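You operate a simulated robot arm through the tools that you are given. There is no shell and no other tool.

Carry out the task below with a simulated robot arm. There is one attempt and no reset: what you move stays moved.

Task
Shut both flaps of the long carton and tape the seam.
Fine: Pull the feeder handle for the tape strip and push it back; rub the strip down with the wood-grip block and put the block back. Set down upright: wood-grip block. Where these are worked on the way, their far stop is far enough and under half their travel is too little: feeder handle.

Only the result counts: the job must be done as asked and must still hold three seconds after the hand-in. Knocking over, shifting, dropping, spilling or breaking anything else fails it.

Robot
A 7-joint arm with a three-finger gripper, fixed in place. Base frame: the origin is at the foot of the arm, x ahead of it, y to its left, z up; the work surface is at about z = 80. Units: cm, degrees, N and s.
Its first joint turns from -166.0 to 166.0 degrees. Payload 2.69 kg.
The TCP is the grasp point between the finger pads, 3 cm short of the fingertips. In the tool frame z runs along the fingers and y along their closing line. Largest opening 12.8 cm; the body of the gripper starts 11.7 cm behind the TCP.
Orientation is that of the tool frame in the base frame, as [roll, pitch, yaw] about the fixed x, y, z axes, in that order (R = Rz(yaw) Ry(pitch) Rx(roll)). With the fingers straight down and closing along the base's y, the tool's x points along the base's -x, its y along +y and its z along -z.

Tools
- The arm moves only by the tool drive_tool. Its argument "moves" is a list of rows, each an object (a shift or turn left out is 0, a gripper value left out holds the last) with "dr": the turn, a rotation vector about the tool's x, y, z in units of 120 degrees (1.0 is 120 degrees), a list of three; "delta_pos": the shift along the tool's x, y, z in units of 150 mm (1.0 is 150 mm), a list of three; "fingers": the closure, from 0 (fully open) to 1 (shut). In form: [{"dr": [wx, wy, wz], "delta_pos": [dx, dy, dz], "fingers": fingers}, ...]. A call has 1 to 20 rows; each row is the pose to reach, as a shift and turn from the pose commanded when the call began, along the tool's axes at that moment. A call with a number of a shift or a turn outside -1 to 1 is refused whole. Rows are played at 5 a second. More than 5 cm and 8.6 degrees between two rows, or a gripper value outside its range, and nothing of the call is played. A pose out of reach is approached as far as the arm can. The call stops where the force on the tool passes 90 N (or 10 N more than at its start, if that is more) or the arm is blocked; 0.2 s more then pass. Each finger halts on what it meets, pressing with about 42 N; the grip force reading is that of the motor and also rises with nothing between the fingers. The clock runs only during rows and for 0.2 s after the last one: add rows that repeat a pose to give the fingers time. The reply holds the time, the measured pose of the TCP, the force on the tool along the base axes, the opening and the grip force, in the units named above and with some noise, with the torque about the TCP (base axes, N m) and any sound that the robot's microphone picked up.
- Cameras (640 x 400 px; columns grow to the right, rows downward): "scene" is fixed at [21.96, -65.06, 162.97]; the picture's right is [0.85, -0.52, 0.00], its down [-0.33, -0.53, -0.78] and it looks along [0.41, 0.66, -0.63] (base axes); focal length 318 px, centre (320, 200). "wrist" rides on the gripper at [5.8, 5.4, -13.1] in the tool frame; the picture's right is [-0.68, 0.74, 0.00], its down [-0.62, -0.57, -0.55] and it looks along [-0.40, -0.37, 0.84] (tool axes); focal length 234 px, centre (320, 200). There is no depth. A picture from a camera that has moved, and an enlarged one, comes with that camera's place and axes in the base frame and with its lens.
- camera(camera): a new picture of that camera. The clock stands still meanwhile.
- move_column(by): slides the trunk up (or, below 0, down) by that many cm; the arm rides with it, the base frame stays. It gives what a move gives, with no picture.
- zoom(camera, box): a new picture of the part [left, top, right, bottom] of that camera's present view, enlarged. The clock stands still meanwhile.
- sign_off(): hands the job in; it is judged then, once.

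Places have to be worked out from the pictures, the camera data and where the tool is seen. Open the gripper and draw the arm clear of the work before you hand the job in, unless the task says otherwise.

The tools are called after "Call:" as a command line: name --argument value ..., lists and objects as JSON in quotes. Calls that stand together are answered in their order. drive_tool: Moves the arm, as the interface text tells. Its arguments: {"type":"object","properties":{"moves":{"type":"array"}},"required":["moves"]} The other tools are called the same way: move_column (by) slides the trunk up or down; camera (camera) takes a picture; zoom (camera, box) takes an enlarged picture of a part of a camera's view; sign_off () hands the job in.

At the start:

```text
t: 0.0
eef_pos: [69.65, -4.79, 114.68]
tcp_rot: [-180.0, 0.0, -180.0]
force: [0.3, 0.8, -0.3]
moment: [0.01, 0.01, -0.04]
opening: 12.81
grasp_force: 0.0
trunk travel left (down, up): [-15.0, 20.0]
```

scene: 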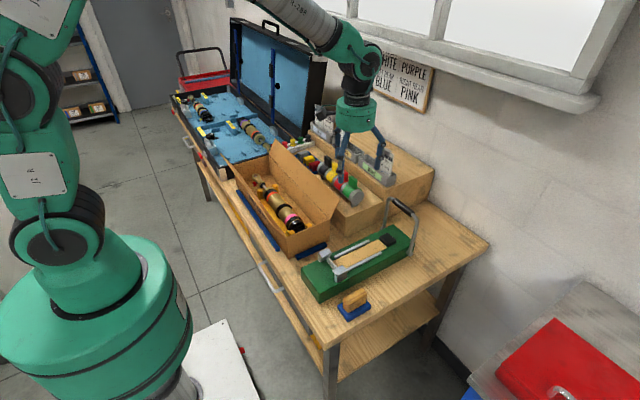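
wrist: 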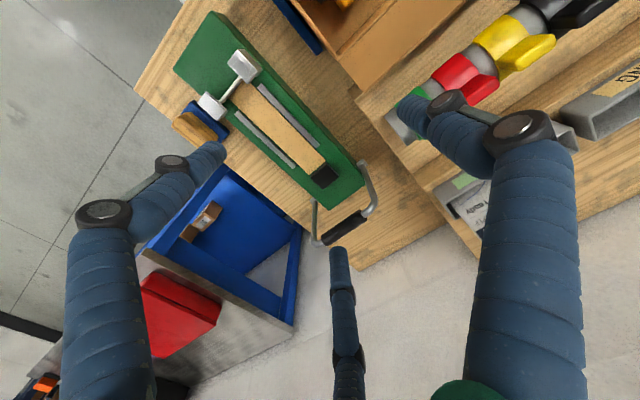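

I start by taking closer looks at the carton, the feeder and the block before moving anything.

Call:
zoom --camera "scene" --box '[220, 120, 440, 260]'

Call:
zoom --camera "scene" --box '[280, 190, 440, 330]'

Call:
zoom --camera "wrist" --box '[140, 0, 440, 260]'

```text
2.86 times, centred on (330, 190) of scene
camera zoom: at [21.96, -65.06, 162.97], right [0.85, -0.52, 0.0], down [-0.33, -0.53, -0.78], along [0.41, 0.66, -0.63], focal length 909 px, centre (291, 229)
```

zoom: 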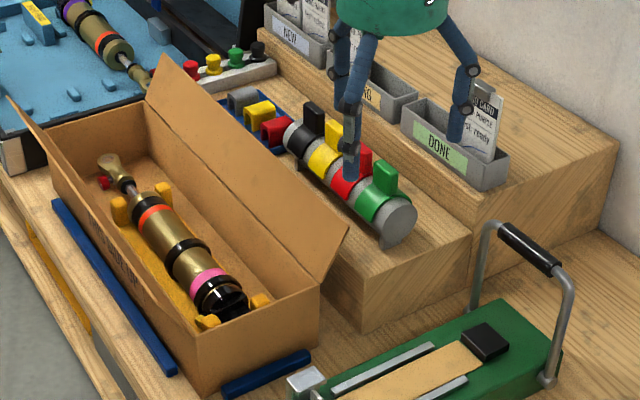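

```text
2.86 times, centred on (360, 260) of scene
camera zoom: at [21.96, -65.06, 162.97], right [0.85, -0.52, 0.0], down [-0.33, -0.53, -0.78], along [0.41, 0.66, -0.63], focal length 909 px, centre (206, 29)
```

zoom: 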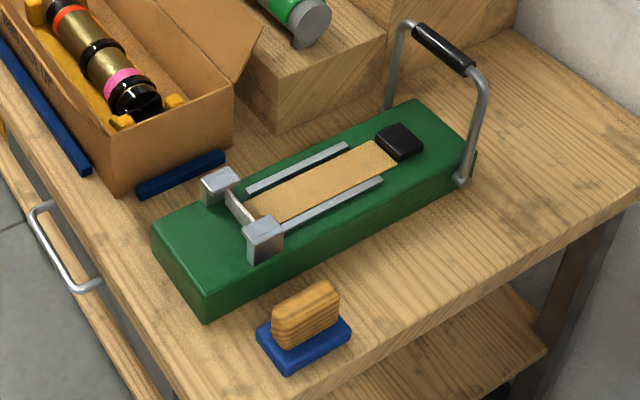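

```text
1.54 times, centred on (290, 130) of wrist
camera zoom: at [63.78, 0.25, 127.81], right [0.68, 0.74, 0.0], down [0.62, -0.57, 0.55], along [0.4, -0.37, -0.84], focal length 360 px, centre (366, 308)
```

zoom: 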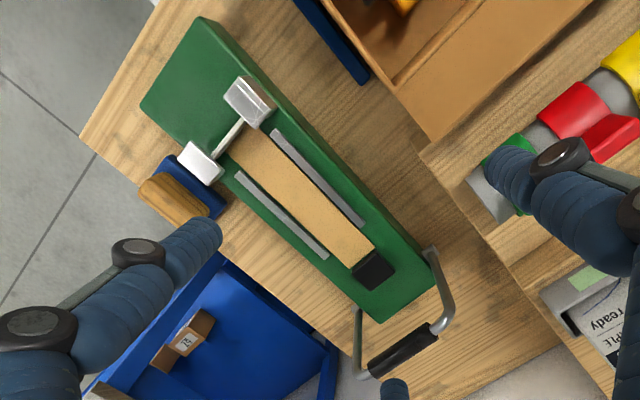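

The handle is a U-bail at the far (+x) end of the green feeder, the strip lies between two rails, and the block sits near (58,-25). I lift slightly and move the hand to +y, to look into the carton from the wrist camera.

Call:
drive_tool --moves '[{"delta_pos": [0, 0.2, -0.1]}, {"delta_pos": [0, 0.4, -0.2]}, {"delta_pos": [0.1, 0.6, -0.3]}, {"delta_pos": [0.2, 0.8, -0.35]}, {"delta_pos": [0.3, 1.0, -0.35]}]'

Call:
camera --camera "wrist"

Call:
zoom --camera "scene" --box '[300, 190, 440, 320]'

```text
t: 1.2
eef_pos: [65.02, 10.25, 120.03]
tcp_rot: [-179.9, -0.1, -179.9]
force: [-0.1, 0.1, 0.5]
moment: [0.0, 0.01, 0.0]
opening: 12.8
grasp_force: 0.1
trunk travel left (down, up): [-15.0, 20.0]
```

```text
taken
camera wrist: at [59.26, 15.5, 133.16], right [0.68, 0.74, 0.0], down [0.62, -0.57, 0.55], along [0.4, -0.37, -0.84], focal length 234 px, centre (320, 200)
```

wrist: 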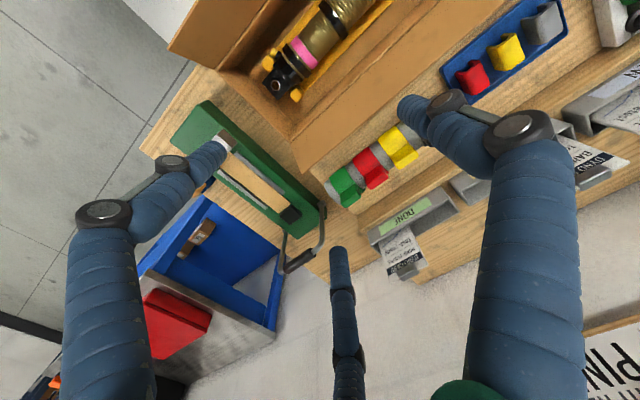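

```text
3.08 times, centred on (370, 255) of scene
camera zoom: at [21.96, -65.06, 162.97], right [0.85, -0.52, 0.0], down [-0.33, -0.53, -0.78], along [0.41, 0.66, -0.63], focal length 978 px, centre (166, 31)
```

zoom: 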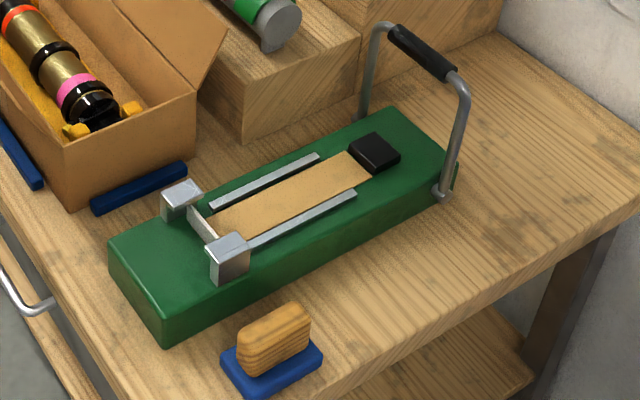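

The wrist view looks toward +x/-y, so I move the hand further +y and back in -x to see the full carton.

Call:
drive_tool --moves '[{"delta_pos": [0.2, 0.2, -0.1]}, {"delta_pos": [0.4, 0.4, -0.2]}, {"delta_pos": [0.6, 0.6, -0.3]}, {"delta_pos": [0.7, 0.8, -0.35]}, {"delta_pos": [0.9, 1.0, -0.35]}]'

Call:
drive_tool --moves '[{"delta_pos": [0.1, 0.2, 0]}, {"delta_pos": [0.2, 0.4, 0]}, {"delta_pos": [0.3, 0.6, 0]}, {"delta_pos": [0.4, 0.8, 0]}, {"delta_pos": [0.4, 1.0, 0]}]'

Call:
camera --camera "wrist"

Call:
zoom --camera "scene" --box '[180, 80, 400, 260]'

```text
t: 2.4
eef_pos: [51.85, 25.15, 125.22]
tcp_rot: [-179.9, 0.0, 179.9]
force: [0.9, -0.5, 0.1]
moment: [0.02, 0.04, -0.04]
opening: 12.82
grasp_force: 0.1
trunk travel left (down, up): [-15.0, 20.0]
```

```text
t: 3.6
eef_pos: [45.64, 40.23, 124.99]
tcp_rot: [-180.0, 0.0, -180.0]
force: [-0.9, -0.1, 0.6]
moment: [0.05, -0.06, 0.02]
opening: 12.79
grasp_force: 0.0
trunk travel left (down, up): [-15.0, 20.0]
```

```text
taken
camera wrist: at [39.79, 45.44, 138.21], right [0.68, 0.74, 0.0], down [0.62, -0.57, 0.55], along [0.4, -0.37, -0.84], focal length 234 px, centre (320, 200)
```

wrist: 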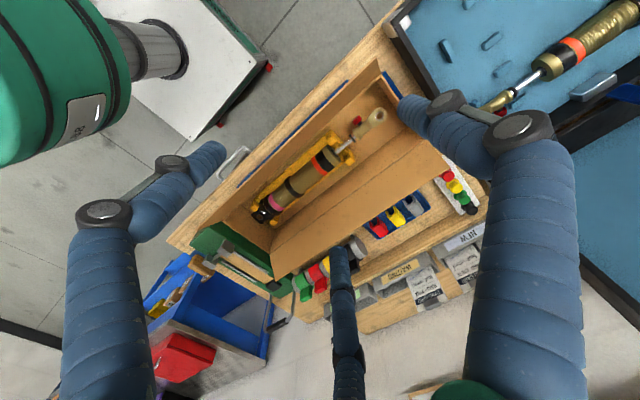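

```text
2.22 times, centred on (290, 170) of scene
camera zoom: at [21.96, -65.06, 162.97], right [0.85, -0.52, 0.0], down [-0.33, -0.53, -0.78], along [0.41, 0.66, -0.63], focal length 707 px, centre (387, 267)
```

zoom: 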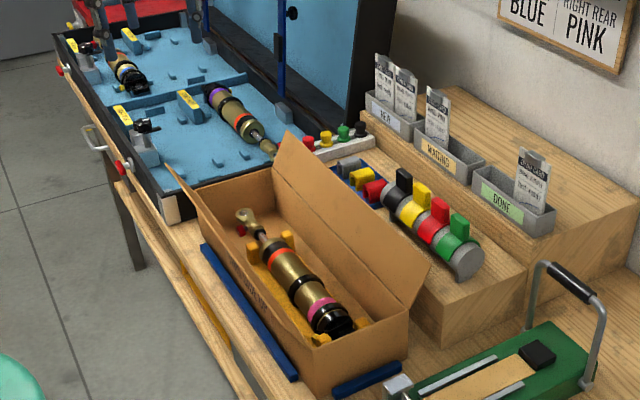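

The carton with one item inside and its two flaps are now in view; I zoom in on it for detail.

Call:
zoom --camera "wrist" --box '[160, 60, 480, 320]'

Call:
zoom --camera "scene" --box '[220, 130, 350, 260]'

```text
1.54 times, centred on (320, 190) of wrist
camera zoom: at [39.79, 45.44, 138.21], right [0.68, 0.74, 0.0], down [0.62, -0.57, 0.55], along [0.4, -0.37, -0.84], focal length 360 px, centre (320, 215)
```

zoom: 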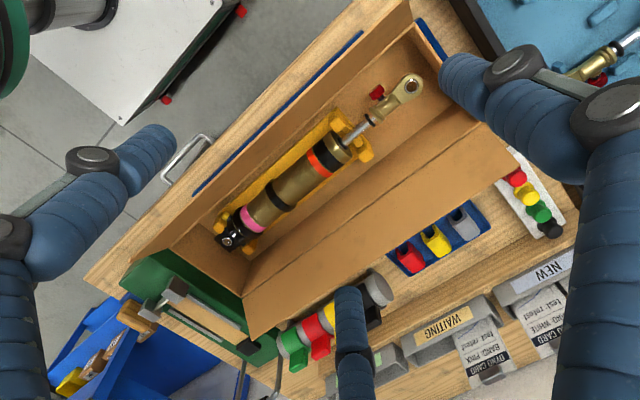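

```text
3.08 times, centred on (285, 195) of scene
camera zoom: at [21.96, -65.06, 162.97], right [0.85, -0.52, 0.0], down [-0.33, -0.53, -0.78], along [0.41, 0.66, -0.63], focal length 978 px, centre (428, 215)
```

zoom: 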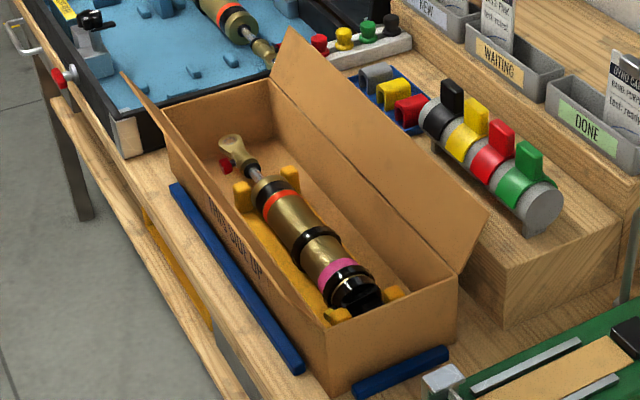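

Carton measures roughly x 50–66, y 0–50, top z≈90, with the flaps leaning outward about 27°. I shut the fingers in free air to see their closed shape, which I'll use for pushing flaps.

Call:
drive_tool --moves '[{"fingers": 0.5}, {"fingers": 1.0}, {"fingers": 1.0}, {"fingers": 1.0}]'

Call:
camera --camera "wrist"

Call:
camera --camera "scene"

```text
t: 4.6
eef_pos: [45.66, 40.28, 125.03]
tcp_rot: [180.0, 0.0, -180.0]
force: [1.0, 0.4, -0.9]
moment: [0.03, 0.0, 0.01]
opening: 0.2
grasp_force: 31.3
trunk travel left (down, up): [-15.0, 20.0]
```

```text
taken
camera wrist: at [39.83, 45.42, 138.21], right [0.68, 0.74, 0.0], down [0.62, -0.56, 0.55], along [0.4, -0.37, -0.84], focal length 234 px, centre (320, 200)
```

wrist: 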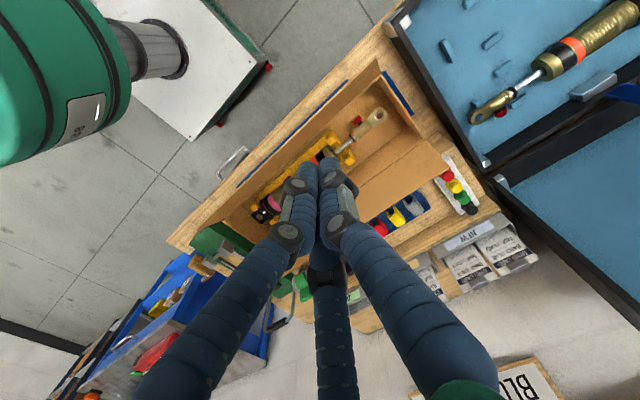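

```text
taken
```

scene: 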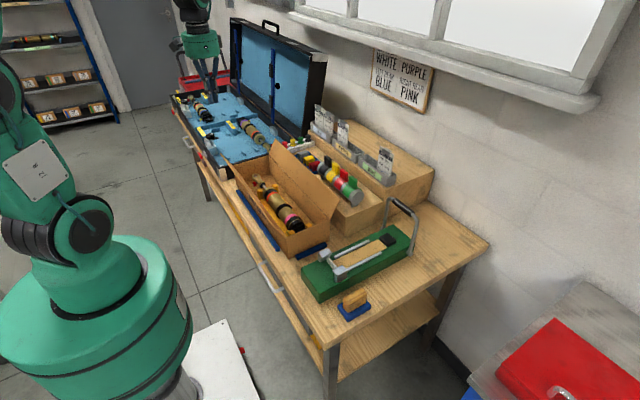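

Closed, the fingers form one narrow probe. I bring it down outside the left flap (x≈40, y≈25) before sweeping that flap shut.

Call:
drive_tool --moves '[{"delta_pos": [0.15, -0.25, 0.15], "fingers": 1.0}, {"delta_pos": [0.3, -0.5, 0.3], "fingers": 1.0}, {"delta_pos": [0.4, -0.75, 0.5], "fingers": 1.0}, {"delta_pos": [0.4, -1.0, 0.7], "fingers": 1.0}, {"delta_pos": [0.4, -1.0, 0.87], "fingers": 1.0}]'

Call:
camera --camera "wrist"

Call:
camera --camera "scene"

```text
refused: row 3 steps farther than a row can; nothing moved
```

```text
taken
camera wrist: at [39.83, 45.42, 138.21], right [0.68, 0.74, 0.0], down [0.62, -0.56, 0.55], along [0.4, -0.37, -0.84], focal length 234 px, centre (320, 200)
```

wrist: 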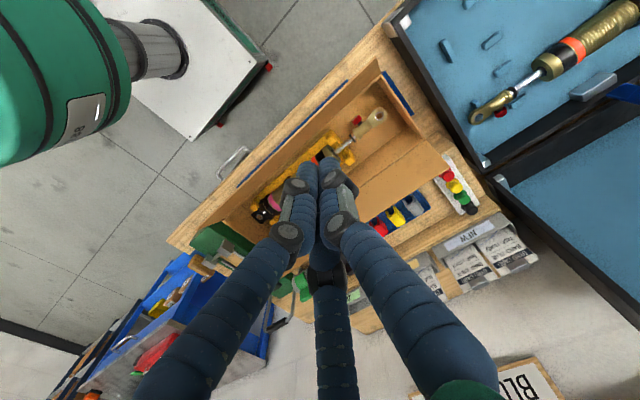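

```text
taken
```

scene: 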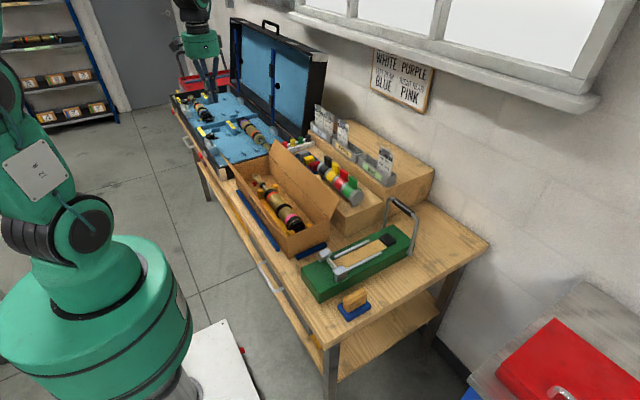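

The row step was over 5 cm, so nothing moved. I repeat with smaller steps to the same standoff point outside the left flap.

Call:
drive_tool --moves '[{"delta_pos": [0.1, -0.2, 0.1], "fingers": 1.0}, {"delta_pos": [0.2, -0.4, 0.25], "fingers": 1.0}, {"delta_pos": [0.3, -0.6, 0.4], "fingers": 1.0}, {"delta_pos": [0.4, -0.8, 0.55], "fingers": 1.0}, {"delta_pos": [0.4, -1.0, 0.7], "fingers": 1.0}, {"delta_pos": [0.4, -1.0, 0.87], "fingers": 1.0}]'

Call:
camera --camera "wrist"

Call:
zoom --camera "scene" --box '[180, 60, 400, 260]'

```text
t: 6.0
eef_pos: [39.9, 25.2, 112.29]
tcp_rot: [-180.0, 0.0, 179.9]
force: [-0.3, 0.3, 0.5]
moment: [0.04, -0.01, 0.01]
opening: 0.2
grasp_force: 31.5
trunk travel left (down, up): [-15.0, 20.0]
```

```text
taken
camera wrist: at [34.13, 30.32, 125.37], right [0.68, 0.74, 0.0], down [0.62, -0.57, 0.55], along [0.41, -0.37, -0.84], focal length 234 px, centre (320, 200)
```

wrist: 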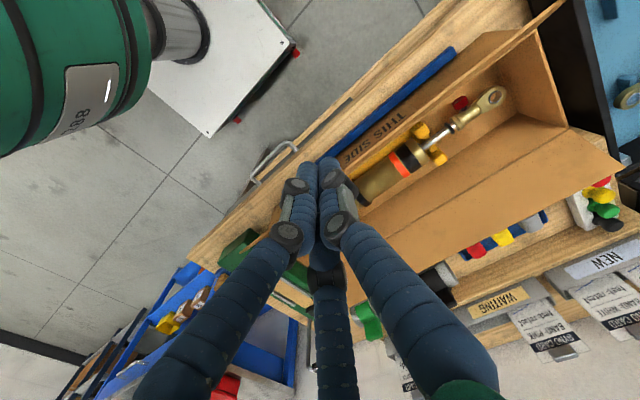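

```text
2.00 times, centred on (290, 160) of scene
camera zoom: at [21.96, -65.06, 162.97], right [0.85, -0.52, 0.0], down [-0.33, -0.53, -0.78], along [0.41, 0.66, -0.63], focal length 636 px, centre (380, 280)
```

zoom: 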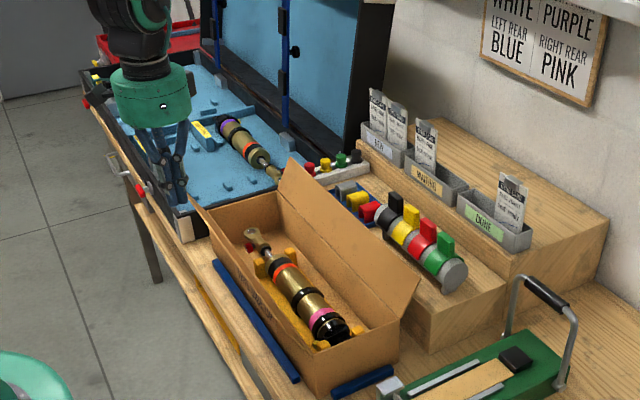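

Geometry matches the predicted flap edge. I lower to tip z≈94 beside the flap, then creep +x until it touches.

Call:
drive_tool --moves '[{"delta_pos": [0, 0, 0.25], "fingers": 1.0}, {"delta_pos": [0, 0, 0.5], "fingers": 1.0}, {"delta_pos": [0, 0, 0.75], "fingers": 1.0}, {"delta_pos": [0, 0, 1.0], "fingers": 1.0}, {"delta_pos": [-0.1, 0, 1.0], "fingers": 1.0}, {"delta_pos": [-0.2, 0, 1.0], "fingers": 1.0}, {"delta_pos": [-0.3, 0, 1.0], "fingers": 1.0}, {"delta_pos": [-0.4, 0, 1.0], "fingers": 1.0}, {"delta_pos": [-0.5, 0, 1.0], "fingers": 1.0}, {"delta_pos": [-0.6, 0, 1.0], "fingers": 1.0}]'

Call:
camera --camera "wrist"

Call:
zoom --camera "scene" --box '[180, 60, 400, 260]'

```text
t: 8.2
eef_pos: [48.49, 25.01, 97.15]
tcp_rot: [-179.9, 0.0, -180.0]
force: [0.6, -0.6, 0.1]
moment: [0.03, -0.01, 0.0]
opening: 0.22
grasp_force: 31.2
trunk travel left (down, up): [-15.0, 20.0]
```

```text
taken
camera wrist: at [42.66, 30.1, 110.37], right [0.68, 0.74, 0.0], down [0.62, -0.57, 0.55], along [0.4, -0.37, -0.84], focal length 234 px, centre (320, 200)
```

wrist: 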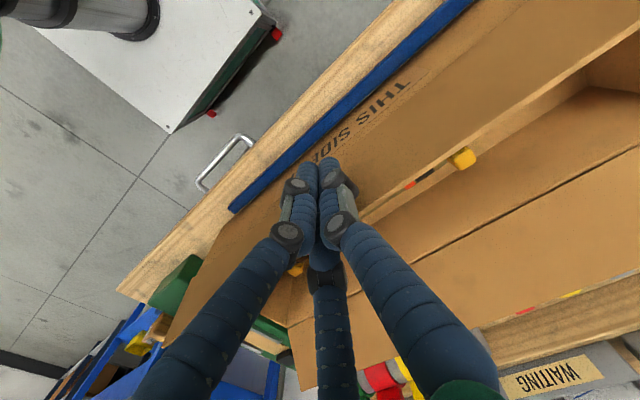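

```text
2.00 times, centred on (290, 160) of scene
camera zoom: at [21.96, -65.06, 162.97], right [0.85, -0.52, 0.0], down [-0.33, -0.53, -0.78], along [0.41, 0.66, -0.63], focal length 636 px, centre (380, 280)
```

zoom: 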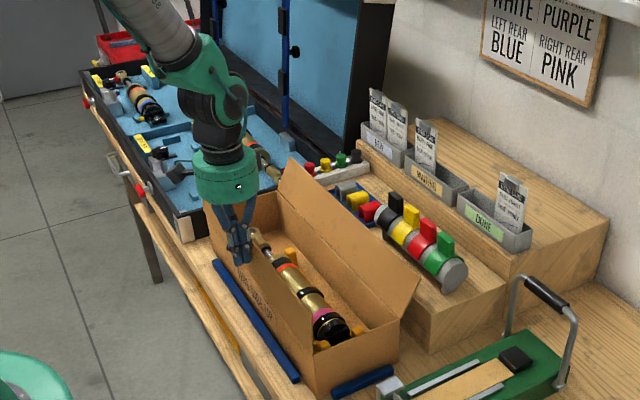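

The flap has swung to about vertical with almost no force. I continue the arc over the hinge and down to tip z≈90.5.

Call:
drive_tool --moves '[{"delta_pos": [-0.1, 0, 0], "fingers": 1.0}, {"delta_pos": [-0.2, 0, 0], "fingers": 1.0}, {"delta_pos": [-0.267, 0, 0], "fingers": 1.0}, {"delta_pos": [-0.333, 0, 0], "fingers": 1.0}, {"delta_pos": [-0.38, 0, 0.035], "fingers": 1.0}, {"delta_pos": [-0.413, 0, 0.073], "fingers": 1.0}, {"delta_pos": [-0.433, 0, 0.12], "fingers": 1.0}, {"delta_pos": [-0.453, 0, 0.173], "fingers": 1.0}, {"delta_pos": [-0.467, 0, 0.213], "fingers": 1.0}, {"delta_pos": [-0.467, 0, 0.243], "fingers": 1.0}]'

Call:
camera --camera "wrist"

Call:
zoom --camera "scene" --box '[180, 60, 400, 260]'

```text
t: 10.4
eef_pos: [55.58, 25.17, 93.61]
tcp_rot: [179.8, 0.0, -180.0]
force: [-8.1, -3.4, 27.4]
moment: [-0.11, 0.33, -0.02]
opening: 0.61
grasp_force: 31.6
trunk travel left (down, up): [-15.0, 20.0]
```

```text
taken
camera wrist: at [49.78, 30.33, 106.81], right [0.68, 0.74, 0.0], down [0.61, -0.57, 0.55], along [0.41, -0.37, -0.84], focal length 234 px, centre (320, 200)
```

wrist: 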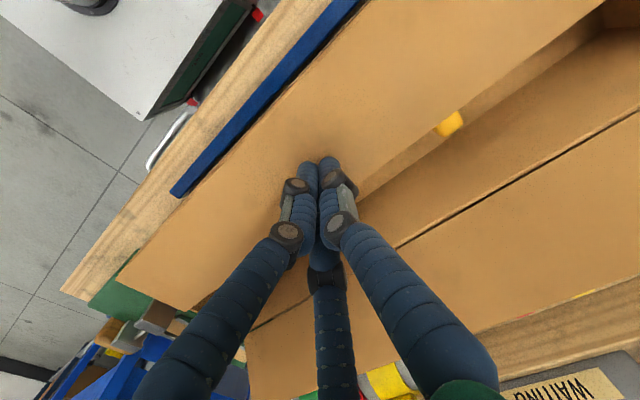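

```text
2.00 times, centred on (290, 160) of scene
camera zoom: at [21.96, -65.06, 162.97], right [0.85, -0.52, 0.0], down [-0.33, -0.53, -0.78], along [0.41, 0.66, -0.63], focal length 636 px, centre (380, 280)
```

zoom: 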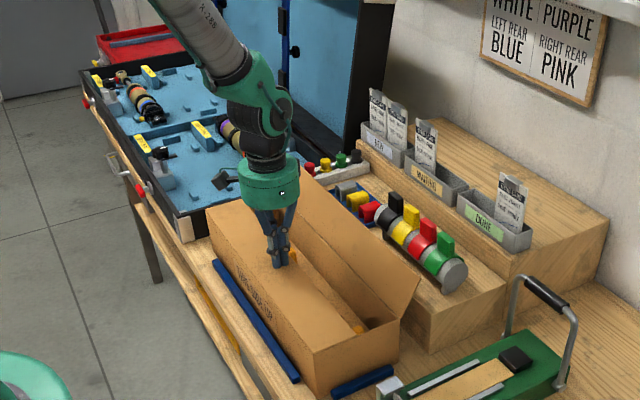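

Reaction is 27 N upward, so the left flap is at its closed stop. I lift off and check that it stays shut.

Call:
drive_tool --moves '[{"delta_pos": [0, 0, -0.1], "fingers": 1.0}, {"delta_pos": [0, 0, -0.3], "fingers": 1.0}, {"delta_pos": [0, 0, -0.6], "fingers": 1.0}, {"delta_pos": [0, 0, -0.9], "fingers": 1.0}, {"delta_pos": [0, 0, -1.0], "fingers": 1.0}]'

Call:
camera --camera "wrist"

Call:
zoom --camera "scene" --box '[180, 60, 400, 260]'

```text
t: 11.6
eef_pos: [55.5, 25.09, 108.29]
tcp_rot: [-180.0, -0.1, -180.0]
force: [0.2, -0.6, 0.8]
moment: [-0.01, -0.05, 0.01]
opening: 0.21
grasp_force: 31.5
trunk travel left (down, up): [-15.0, 20.0]
```

```text
taken
camera wrist: at [49.62, 30.37, 121.58], right [0.68, 0.74, 0.0], down [0.62, -0.56, 0.55], along [0.4, -0.37, -0.84], focal length 234 px, centre (320, 200)
```

wrist: 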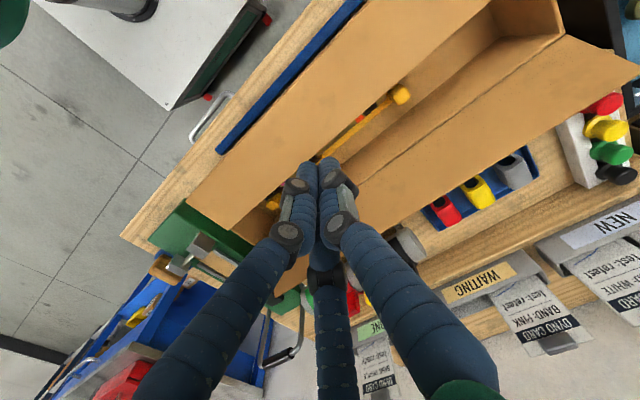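

```text
2.00 times, centred on (290, 160) of scene
camera zoom: at [21.96, -65.06, 162.97], right [0.85, -0.52, 0.0], down [-0.33, -0.53, -0.78], along [0.41, 0.66, -0.63], focal length 636 px, centre (380, 280)
```

zoom: 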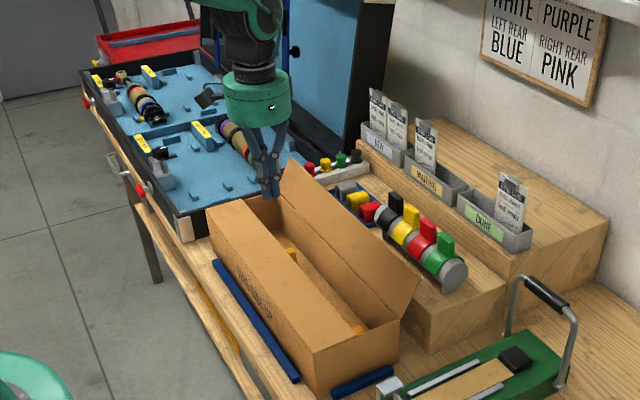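

The left flap stays shut. Now I carry the closed fingers over the right flap's edge (z tip ≈105) to x≈74 on its outer side, clear of the coloured cylinder at x≈78+.

Call:
drive_tool --moves '[{"delta_pos": [-0.3, 0, -0.05], "fingers": 1.0}, {"delta_pos": [-0.6, 0, -0.05], "fingers": 1.0}, {"delta_pos": [-0.9, 0, -0.05], "fingers": 1.0}, {"delta_pos": [-1.0, 0, -0.05], "fingers": 1.0}]'

Call:
drive_tool --moves '[{"delta_pos": [-0.13, 0, 0], "fingers": 1.0}, {"delta_pos": [-0.25, 0, 0], "fingers": 1.0}, {"delta_pos": [-0.25, 0, 0.15], "fingers": 1.0}]'

Call:
camera --camera "wrist"

Call:
zoom --camera "scene" --box '[220, 90, 400, 240]'

```text
t: 12.6
eef_pos: [70.43, 25.07, 108.98]
tcp_rot: [-180.0, -0.1, -179.9]
force: [0.6, 0.5, -1.1]
moment: [-0.01, 0.01, 0.0]
opening: 0.2
grasp_force: 31.5
trunk travel left (down, up): [-15.0, 20.0]
```

```text
t: 13.4
eef_pos: [74.33, 25.06, 107.04]
tcp_rot: [180.0, 0.0, -179.9]
force: [0.5, -1.1, -0.7]
moment: [0.01, 0.01, -0.01]
opening: 0.2
grasp_force: 31.9
trunk travel left (down, up): [-15.0, 20.0]
```

```text
taken
camera wrist: at [68.48, 30.22, 120.08], right [0.68, 0.74, 0.0], down [0.62, -0.56, 0.55], along [0.4, -0.37, -0.84], focal length 234 px, centre (320, 200)
```

wrist: 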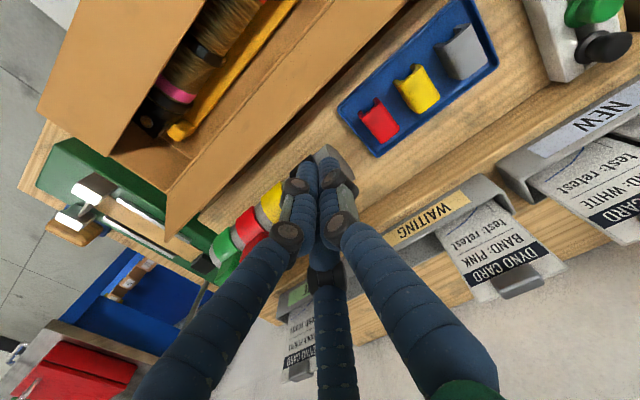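

```text
2.67 times, centred on (310, 165) of scene
camera zoom: at [21.96, -65.06, 162.97], right [0.85, -0.52, 0.0], down [-0.33, -0.53, -0.78], along [0.41, 0.66, -0.63], focal length 848 px, centre (347, 293)
```

zoom: 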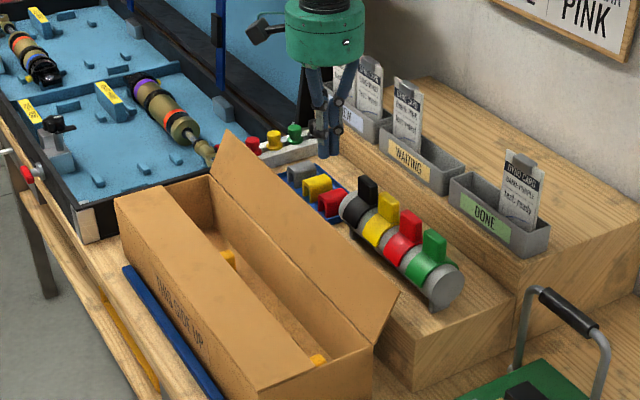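

The gap between the flap edge (x≈70, z≈97) and the cylinder/tray (x≥75) is clear at y≈25. I lower to tip z≈94 at x≈73.3 and look again.

Call:
drive_tool --moves '[{"delta_pos": [0.07, 0, 0.15], "fingers": 1.0}, {"delta_pos": [0.07, 0, 0.3], "fingers": 1.0}, {"delta_pos": [0.07, 0, 0.45], "fingers": 1.0}, {"delta_pos": [0.07, 0, 0.6], "fingers": 1.0}, {"delta_pos": [0.07, 0, 0.67], "fingers": 1.0}]'

Call:
camera --camera "wrist"

Call:
zoom --camera "scene" --box '[220, 90, 400, 240]'

```text
t: 14.6
eef_pos: [73.45, 25.24, 96.82]
tcp_rot: [180.0, -0.1, -180.0]
force: [-0.4, 0.9, 0.5]
moment: [-0.01, 0.0, -0.01]
opening: 0.19
grasp_force: 31.1
trunk travel left (down, up): [-15.0, 20.0]
```

```text
taken
camera wrist: at [67.56, 30.37, 109.96], right [0.68, 0.74, 0.0], down [0.62, -0.57, 0.55], along [0.4, -0.37, -0.84], focal length 234 px, centre (320, 200)
```

wrist: 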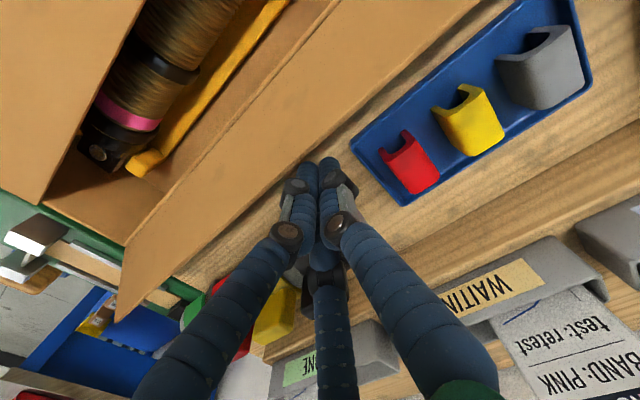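

```text
2.67 times, centred on (310, 165) of scene
camera zoom: at [21.96, -65.06, 162.97], right [0.85, -0.52, 0.0], down [-0.33, -0.53, -0.78], along [0.41, 0.66, -0.63], focal length 848 px, centre (347, 293)
```

zoom: 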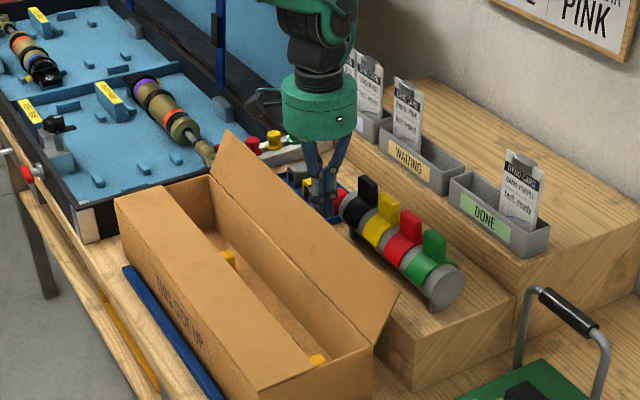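

No contact with the neighbours. I sweep the right flap toward -x and then down onto its stop, mirroring the first one.

Call:
drive_tool --moves '[{"delta_pos": [0.1, 0, 0], "fingers": 1.0}, {"delta_pos": [0.2, 0, 0], "fingers": 1.0}, {"delta_pos": [0.3, 0, 0], "fingers": 1.0}, {"delta_pos": [0.4, 0, 0], "fingers": 1.0}, {"delta_pos": [0.5, 0, 0], "fingers": 1.0}, {"delta_pos": [0.6, 0, 0], "fingers": 1.0}, {"delta_pos": [0.69, 0, 0], "fingers": 1.0}, {"delta_pos": [0.74, 0, 0.03], "fingers": 1.0}, {"delta_pos": [0.78, 0, 0.073], "fingers": 1.0}, {"delta_pos": [0.805, 0, 0.12], "fingers": 1.0}, {"delta_pos": [0.82, 0, 0.17], "fingers": 1.0}, {"delta_pos": [0.83, 0, 0.205], "fingers": 1.0}, {"delta_pos": [0.83, 0, 0.22], "fingers": 1.0}]'

Call:
camera --camera "wrist"

Call:
zoom --camera "scene" --box '[220, 90, 400, 240]'

```text
t: 17.4
eef_pos: [60.75, 25.17, 93.66]
tcp_rot: [180.0, 0.1, -180.0]
force: [-2.3, -4.3, 12.0]
moment: [-0.14, 0.1, -0.05]
opening: 0.64
grasp_force: 31.6
trunk travel left (down, up): [-15.0, 20.0]
```

```text
taken
camera wrist: at [54.95, 30.29, 106.83], right [0.68, 0.74, 0.0], down [0.62, -0.57, 0.55], along [0.41, -0.37, -0.84], focal length 234 px, centre (320, 200)
```

wrist: 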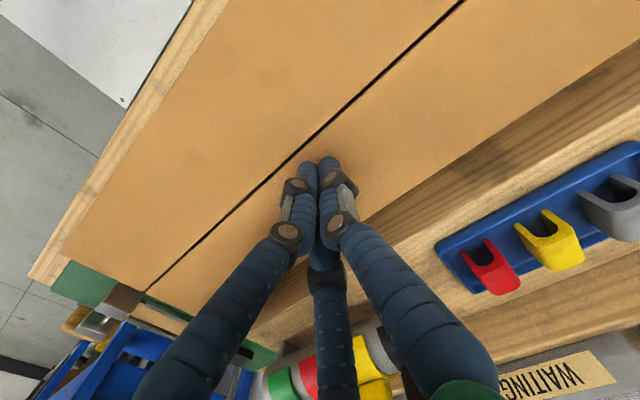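

```text
2.67 times, centred on (310, 165) of scene
camera zoom: at [21.96, -65.06, 162.97], right [0.85, -0.52, 0.0], down [-0.33, -0.53, -0.78], along [0.41, 0.66, -0.63], focal length 848 px, centre (347, 293)
```

zoom: 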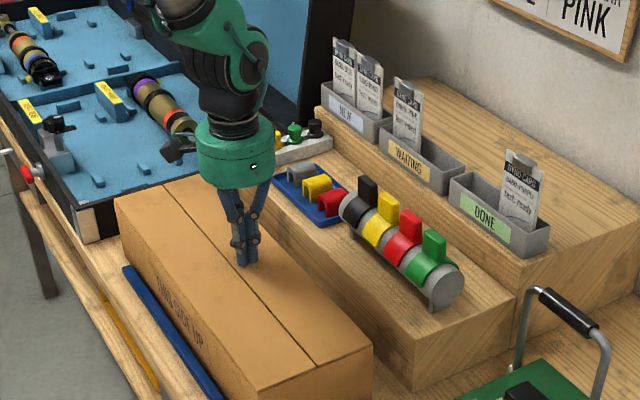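

Both flaps are down flush, 12 N reaction. I lift off and head toward the feeder, checking that the flaps stay shut.

Call:
drive_tool --moves '[{"delta_pos": [0, 0, -0.1], "fingers": 1.0}, {"delta_pos": [0, 0, -0.4], "fingers": 1.0}, {"delta_pos": [0, -0.1, -0.7], "fingers": 1.0}, {"delta_pos": [0, -0.3, -0.9], "fingers": 1.0}, {"delta_pos": [0, -0.6, -1.0], "fingers": 1.0}, {"delta_pos": [0, -0.9, -1.0], "fingers": 1.0}, {"delta_pos": [0, -1.0, -1.0], "fingers": 1.0}]'

Call:
drive_tool --moves '[{"delta_pos": [-0.2, -0.2, 0], "fingers": 1.0}, {"delta_pos": [-0.4, -0.4, 0], "fingers": 1.0}, {"delta_pos": [-0.6, -0.6, 0], "fingers": 0.5}, {"delta_pos": [-0.8, -0.8, 0], "fingers": 0.5}, {"delta_pos": [-1.0, -0.8, 0], "fingers": 0.5}]'

Call:
camera --camera "wrist"

Call:
camera --camera "scene"

```text
t: 19.0
eef_pos: [61.04, 10.15, 108.44]
tcp_rot: [-180.0, -0.1, -179.9]
force: [0.4, 0.3, 0.2]
moment: [0.02, 0.0, 0.0]
opening: 0.23
grasp_force: 31.2
trunk travel left (down, up): [-15.0, 20.0]
```

```text
t: 20.2
eef_pos: [75.97, -2.22, 108.53]
tcp_rot: [180.0, -0.1, 180.0]
force: [-0.3, 0.1, 0.0]
moment: [0.03, -0.01, -0.01]
opening: 6.42
grasp_force: 0.1
trunk travel left (down, up): [-15.0, 20.0]
```

```text
taken
camera wrist: at [70.18, 2.89, 121.68], right [0.68, 0.74, 0.0], down [0.62, -0.57, 0.55], along [0.4, -0.37, -0.84], focal length 234 px, centre (320, 200)
```

wrist: 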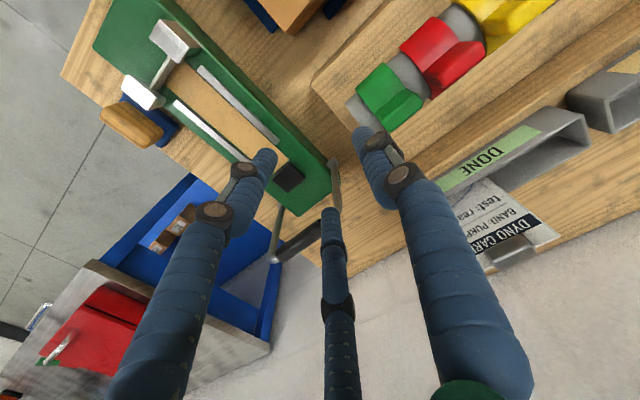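

```text
taken
```

scene: 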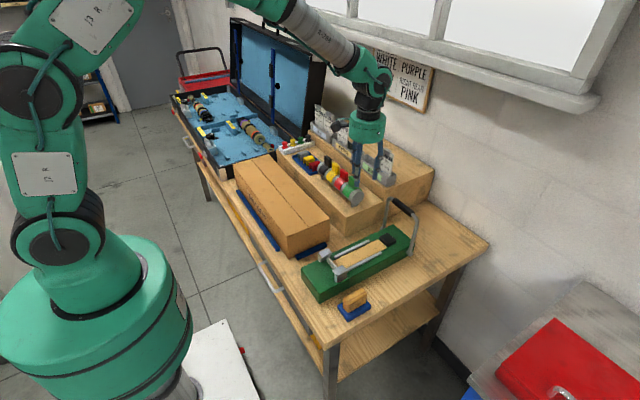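

Flaps are holding shut. I zoom tightly on the feeder handle's feet and bar to find out how it moves.

Call:
zoom --camera "scene" --box '[370, 190, 430, 250]'

Call:
zoom --camera "scene" --box '[310, 230, 380, 290]'

Call:
zoom --camera "wrist" --box '[80, 0, 360, 280]'

```text
6.67 times, centred on (400, 220) of scene
camera zoom: at [21.96, -65.06, 162.97], right [0.85, -0.52, 0.0], down [-0.33, -0.53, -0.78], along [0.41, 0.66, -0.63], focal length 2120 px, centre (-213, 67)
```

zoom: 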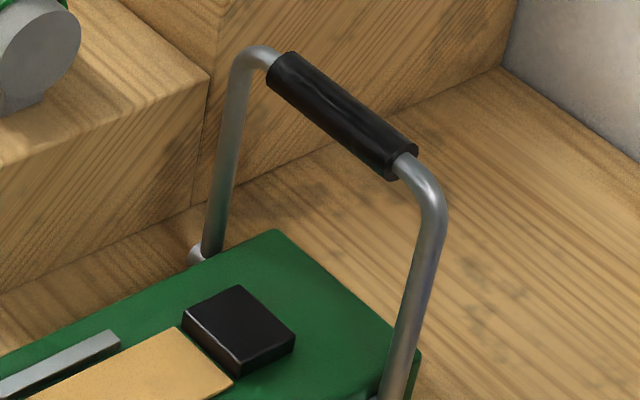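

```text
6.67 times, centred on (345, 260) of scene
camera zoom: at [21.96, -65.06, 162.97], right [0.85, -0.52, 0.0], down [-0.33, -0.53, -0.78], along [0.41, 0.66, -0.63], focal length 2120 px, centre (153, -200)
```

zoom: 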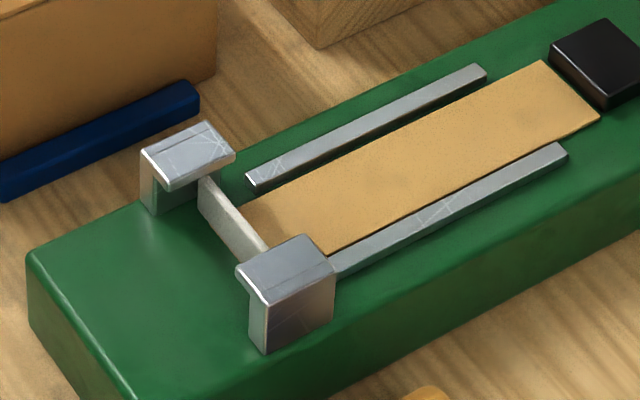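

```text
1.43 times, centred on (220, 140) of wrist
camera zoom: at [70.18, 2.89, 121.68], right [0.68, 0.74, 0.0], down [0.62, -0.57, 0.55], along [0.4, -0.37, -0.84], focal length 334 px, centre (463, 286)
```

zoom: 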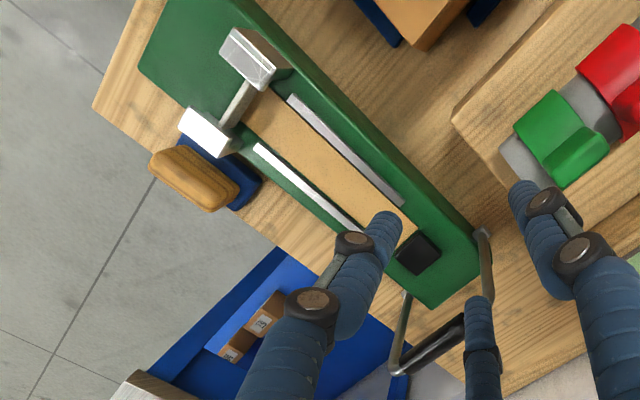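

The handle is a bail hinged near (84, z≈84), bar along y at about (84.5, -13.7, 98.3). I go above it and yaw the hand 90° so the fingers can straddle the bar along x.

Call:
drive_tool --moves '[{"delta_pos": [-0.05, -0.07, -0.05], "dr": [0, 0, -0.068], "fingers": 0.5}, {"delta_pos": [-0.1, -0.14, -0.1], "dr": [0, 0, -0.136], "fingers": 0.5}, {"delta_pos": [-0.15, -0.21, -0.15], "dr": [0, 0, -0.204], "fingers": 0.5}, {"delta_pos": [-0.2, -0.28, -0.2], "dr": [0, 0, -0.272], "fingers": 0.5}, {"delta_pos": [-0.25, -0.35, -0.25], "dr": [0, 0, -0.34], "fingers": 0.5}, {"delta_pos": [-0.3, -0.42, -0.27], "dr": [0, 0, -0.408], "fingers": 0.5}, {"delta_pos": [-0.36, -0.49, -0.27], "dr": [0, 0, -0.476], "fingers": 0.5}, {"delta_pos": [-0.42, -0.56, -0.27], "dr": [0, 0, -0.544], "fingers": 0.5}, {"delta_pos": [-0.48, -0.63, -0.27], "dr": [0, 0, -0.612], "fingers": 0.5}, {"delta_pos": [-0.54, -0.7, -0.27], "dr": [0, 0, -0.68], "fingers": 0.5}, {"delta_pos": [-0.569, -0.762, -0.27], "dr": [0, 0, -0.75], "fingers": 0.5}]'

Call:
camera --camera "wrist"

Call:
zoom --camera "scene" --box '[320, 130, 460, 290]'

```text
t: 22.6
eef_pos: [84.62, -13.38, 112.6]
tcp_rot: [-180.0, 0.0, -89.9]
force: [-0.5, -0.3, 0.0]
moment: [0.02, -0.03, 0.02]
opening: 6.4
grasp_force: 0.1
trunk travel left (down, up): [-15.0, 20.0]
```

```text
taken
camera wrist: at [79.27, -19.43, 125.79], right [-0.74, 0.67, 0.0], down [0.56, 0.62, 0.55], along [0.37, 0.41, -0.84], focal length 234 px, centre (320, 200)
```

wrist: 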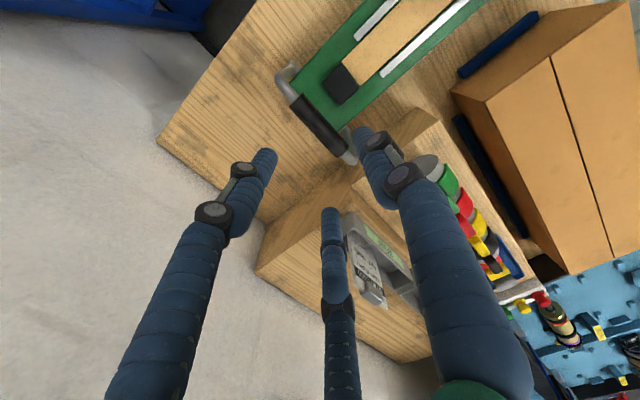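

```text
2.50 times, centred on (390, 210) of scene
camera zoom: at [21.96, -65.06, 162.97], right [0.85, -0.52, 0.0], down [-0.33, -0.53, -0.78], along [0.41, 0.66, -0.63], focal length 795 px, centre (145, 175)
```

zoom: 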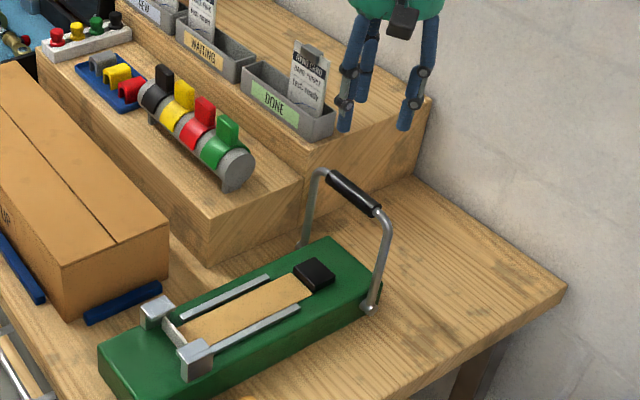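

The bar lies directly under the grasp point. I lower with the fingers straddling it, to TCP z≈98.3.

Call:
drive_tool --moves '[{"delta_pos": [0, 0, 0.25], "fingers": 0.5}, {"delta_pos": [0, 0, 0.5], "fingers": 0.5}, {"delta_pos": [0, 0, 0.7], "fingers": 0.5}, {"delta_pos": [0, 0, 0.85], "fingers": 0.5}, {"delta_pos": [0, 0, 0.95], "fingers": 0.5}, {"delta_pos": [0, 0, 0.95], "fingers": 0.5}]'

Call:
camera --camera "wrist"

Call:
zoom --camera "scene" --box '[350, 150, 450, 260]'

```text
t: 24.0
eef_pos: [84.42, -13.37, 98.52]
tcp_rot: [180.0, 0.0, -89.9]
force: [-1.3, -0.1, -0.3]
moment: [-0.01, 0.01, 0.02]
opening: 6.41
grasp_force: 0.1
trunk travel left (down, up): [-15.0, 20.0]
```

```text
taken
camera wrist: at [78.94, -19.47, 111.66], right [-0.74, 0.68, 0.0], down [0.57, 0.62, 0.55], along [0.37, 0.4, -0.84], focal length 234 px, centre (320, 200)
```

wrist: 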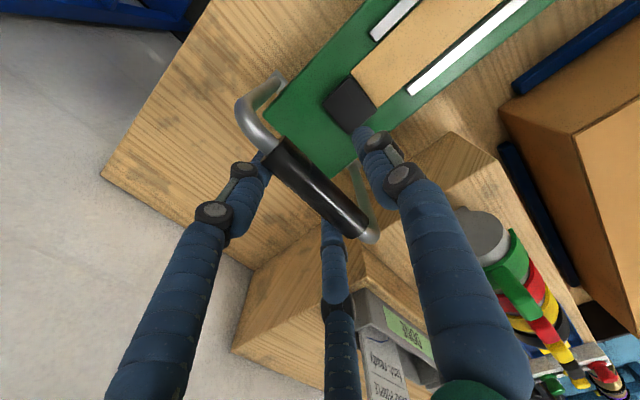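

```text
3.64 times, centred on (400, 205) of scene
camera zoom: at [21.96, -65.06, 162.97], right [0.85, -0.52, 0.0], down [-0.33, -0.53, -0.78], along [0.41, 0.66, -0.63], focal length 1156 px, centre (29, 182)
```

zoom: 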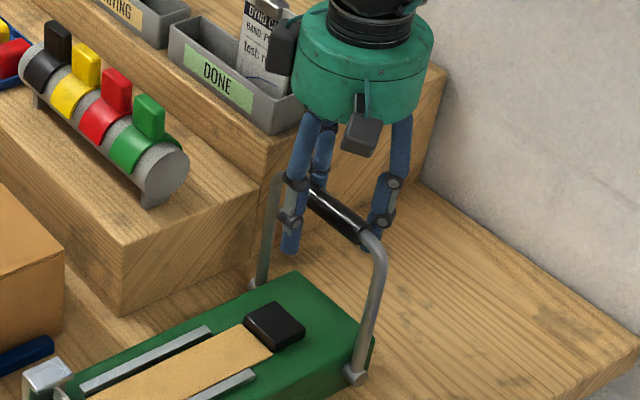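

The bar sits between the fingers at TCP height. I close to a loose cage (~2.9 cm) and nudge 1 cm toward the robot (-x) to see if the handle yields.

Call:
drive_tool --moves '[{"fingers": 0.65}, {"fingers": 0.775}, {"fingers": 0.775}, {"delta_pos": [0, 0.03, 0], "fingers": 0.775}, {"delta_pos": [0, 0.06, 0], "fingers": 0.775}, {"delta_pos": [0, 0.08, 0], "fingers": 0.775}]'

Call:
zoom --camera "scene" --box '[350, 150, 450, 260]'

```text
t: 25.4
eef_pos: [83.11, -13.46, 98.32]
tcp_rot: [179.9, -0.1, -89.8]
force: [2.7, -0.1, -0.4]
moment: [-0.02, -0.37, -0.04]
opening: 3.21
grasp_force: 44.6
trunk travel left (down, up): [-15.0, 20.0]
```

```text
3.64 times, centred on (400, 205) of scene
camera zoom: at [21.96, -65.06, 162.97], right [0.85, -0.52, 0.0], down [-0.33, -0.53, -0.78], along [0.41, 0.66, -0.63], focal length 1156 px, centre (29, 182)
```

zoom: 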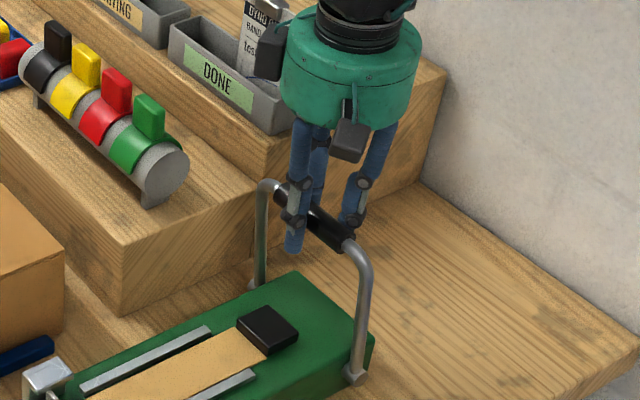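

The handle swings freely about its feet toward -x (2.7 N), and the black slider with the strip moved with it. I loosen the cage a little and follow the arc to about 30°.

Call:
drive_tool --moves '[{"delta_pos": [0, 0, 0], "fingers": 0.71}, {"delta_pos": [0, 0.06, 0], "fingers": 0.71}, {"delta_pos": [0, 0.117, -0.015], "fingers": 0.71}, {"delta_pos": [0, 0.2, -0.015], "fingers": 0.71}, {"delta_pos": [0, 0.277, -0.005], "fingers": 0.71}, {"delta_pos": [0, 0.357, 0.025], "fingers": 0.71}, {"delta_pos": [0, 0.43, 0.06], "fingers": 0.71}]'

Call:
zoom --camera "scene" --box '[310, 150, 440, 300]'

Call:
camera --camera "wrist"

```text
t: 27.0
eef_pos: [76.81, -13.39, 97.55]
tcp_rot: [-180.0, -0.1, -90.1]
force: [-1.9, 0.1, 0.4]
moment: [0.03, 0.01, 0.03]
opening: 3.78
grasp_force: 0.7
trunk travel left (down, up): [-15.0, 20.0]
```

```text
2.67 times, centred on (375, 225) of scene
camera zoom: at [21.96, -65.06, 162.97], right [0.85, -0.52, 0.0], down [-0.33, -0.53, -0.78], along [0.41, 0.66, -0.63], focal length 848 px, centre (173, 133)
```

zoom: 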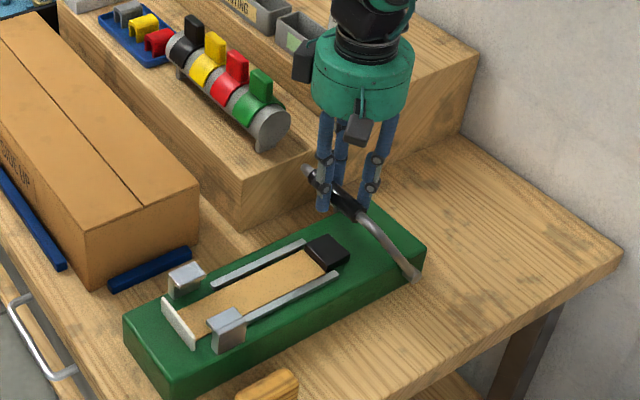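

```text
taken
camera wrist: at [71.43, -19.43, 110.72], right [-0.74, 0.68, 0.0], down [0.57, 0.62, 0.55], along [0.37, 0.4, -0.84], focal length 234 px, centre (320, 200)
```

wrist: 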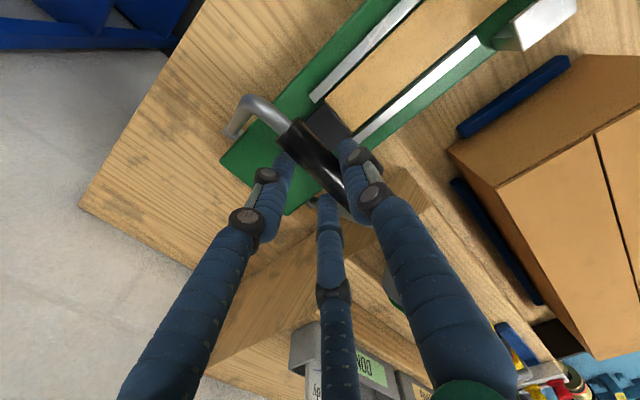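

Feeding works: the strip's pale leading end is sliding past the posts. I keep following the arc toward its far stop, watching the force.

Call:
drive_tool --moves '[{"delta_pos": [0, 0.073, 0.047], "fingers": 0.71}, {"delta_pos": [0, 0.14, 0.1], "fingers": 0.71}, {"delta_pos": [0, 0.2, 0.153], "fingers": 0.71}, {"delta_pos": [0, 0.26, 0.2], "fingers": 0.71}]'

Call:
zoom --camera "scene" --box '[310, 150, 440, 300]'

Call:
camera --camera "wrist"

```text
t: 28.0
eef_pos: [73.37, -13.47, 94.81]
tcp_rot: [-179.6, -0.1, -90.0]
force: [26.7, -4.9, 8.6]
moment: [-0.05, -0.41, -0.7]
opening: 4.2
grasp_force: 3.2
trunk travel left (down, up): [-15.0, 20.0]
```

```text
2.67 times, centred on (375, 225) of scene
camera zoom: at [21.96, -65.06, 162.97], right [0.85, -0.52, 0.0], down [-0.33, -0.53, -0.78], along [0.41, 0.66, -0.63], focal length 848 px, centre (173, 133)
```

zoom: 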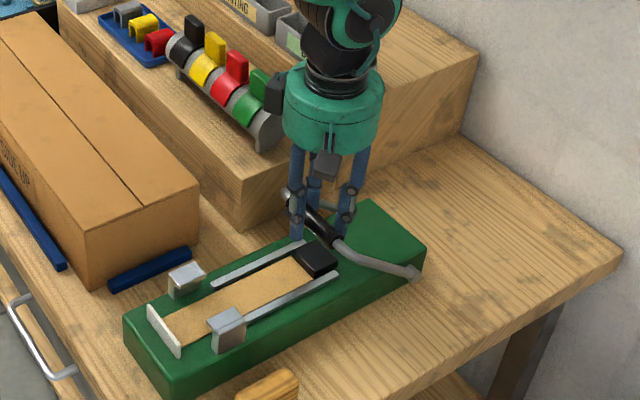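

```text
taken
camera wrist: at [67.96, -19.43, 107.83], right [-0.74, 0.68, -0.01], down [0.56, 0.62, 0.55], along [0.38, 0.4, -0.83], focal length 234 px, centre (320, 200)
```

wrist: 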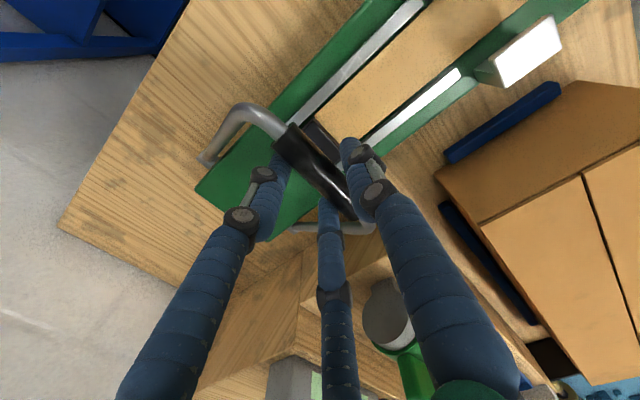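

Resistance rose to 27 N at about 45°, which suggests the far stop. I press 0.4 cm further to confirm that it no longer moves.

Call:
drive_tool --moves '[{"delta_pos": [0, 0.015, 0.02], "fingers": 0.71}, {"delta_pos": [0, 0.03, 0.035], "fingers": 0.71}, {"delta_pos": [0, 0.03, 0.035], "fingers": 0.71}]'

Call:
zoom --camera "scene" --box '[310, 180, 430, 300]'

```text
t: 28.8
eef_pos: [73.1, -13.46, 94.14]
tcp_rot: [-179.4, -0.1, -89.8]
force: [59.0, -0.1, 21.6]
moment: [0.0, -0.77, -0.11]
opening: 5.03
grasp_force: 10.7
trunk travel left (down, up): [-15.0, 20.0]
```

```text
3.33 times, centred on (370, 240) of scene
camera zoom: at [21.96, -65.06, 162.97], right [0.85, -0.52, 0.0], down [-0.33, -0.53, -0.78], along [0.41, 0.66, -0.63], focal length 1060 px, centre (153, 67)
```

zoom: 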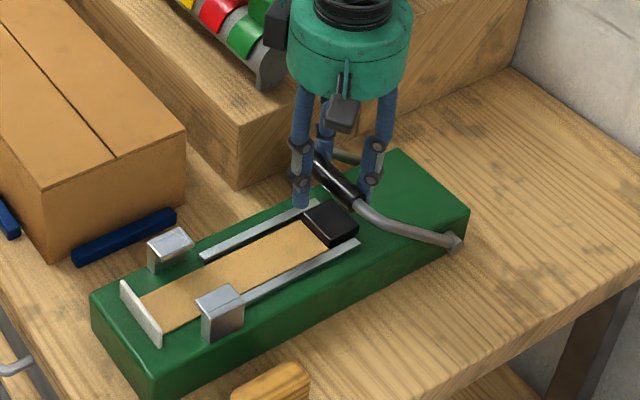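

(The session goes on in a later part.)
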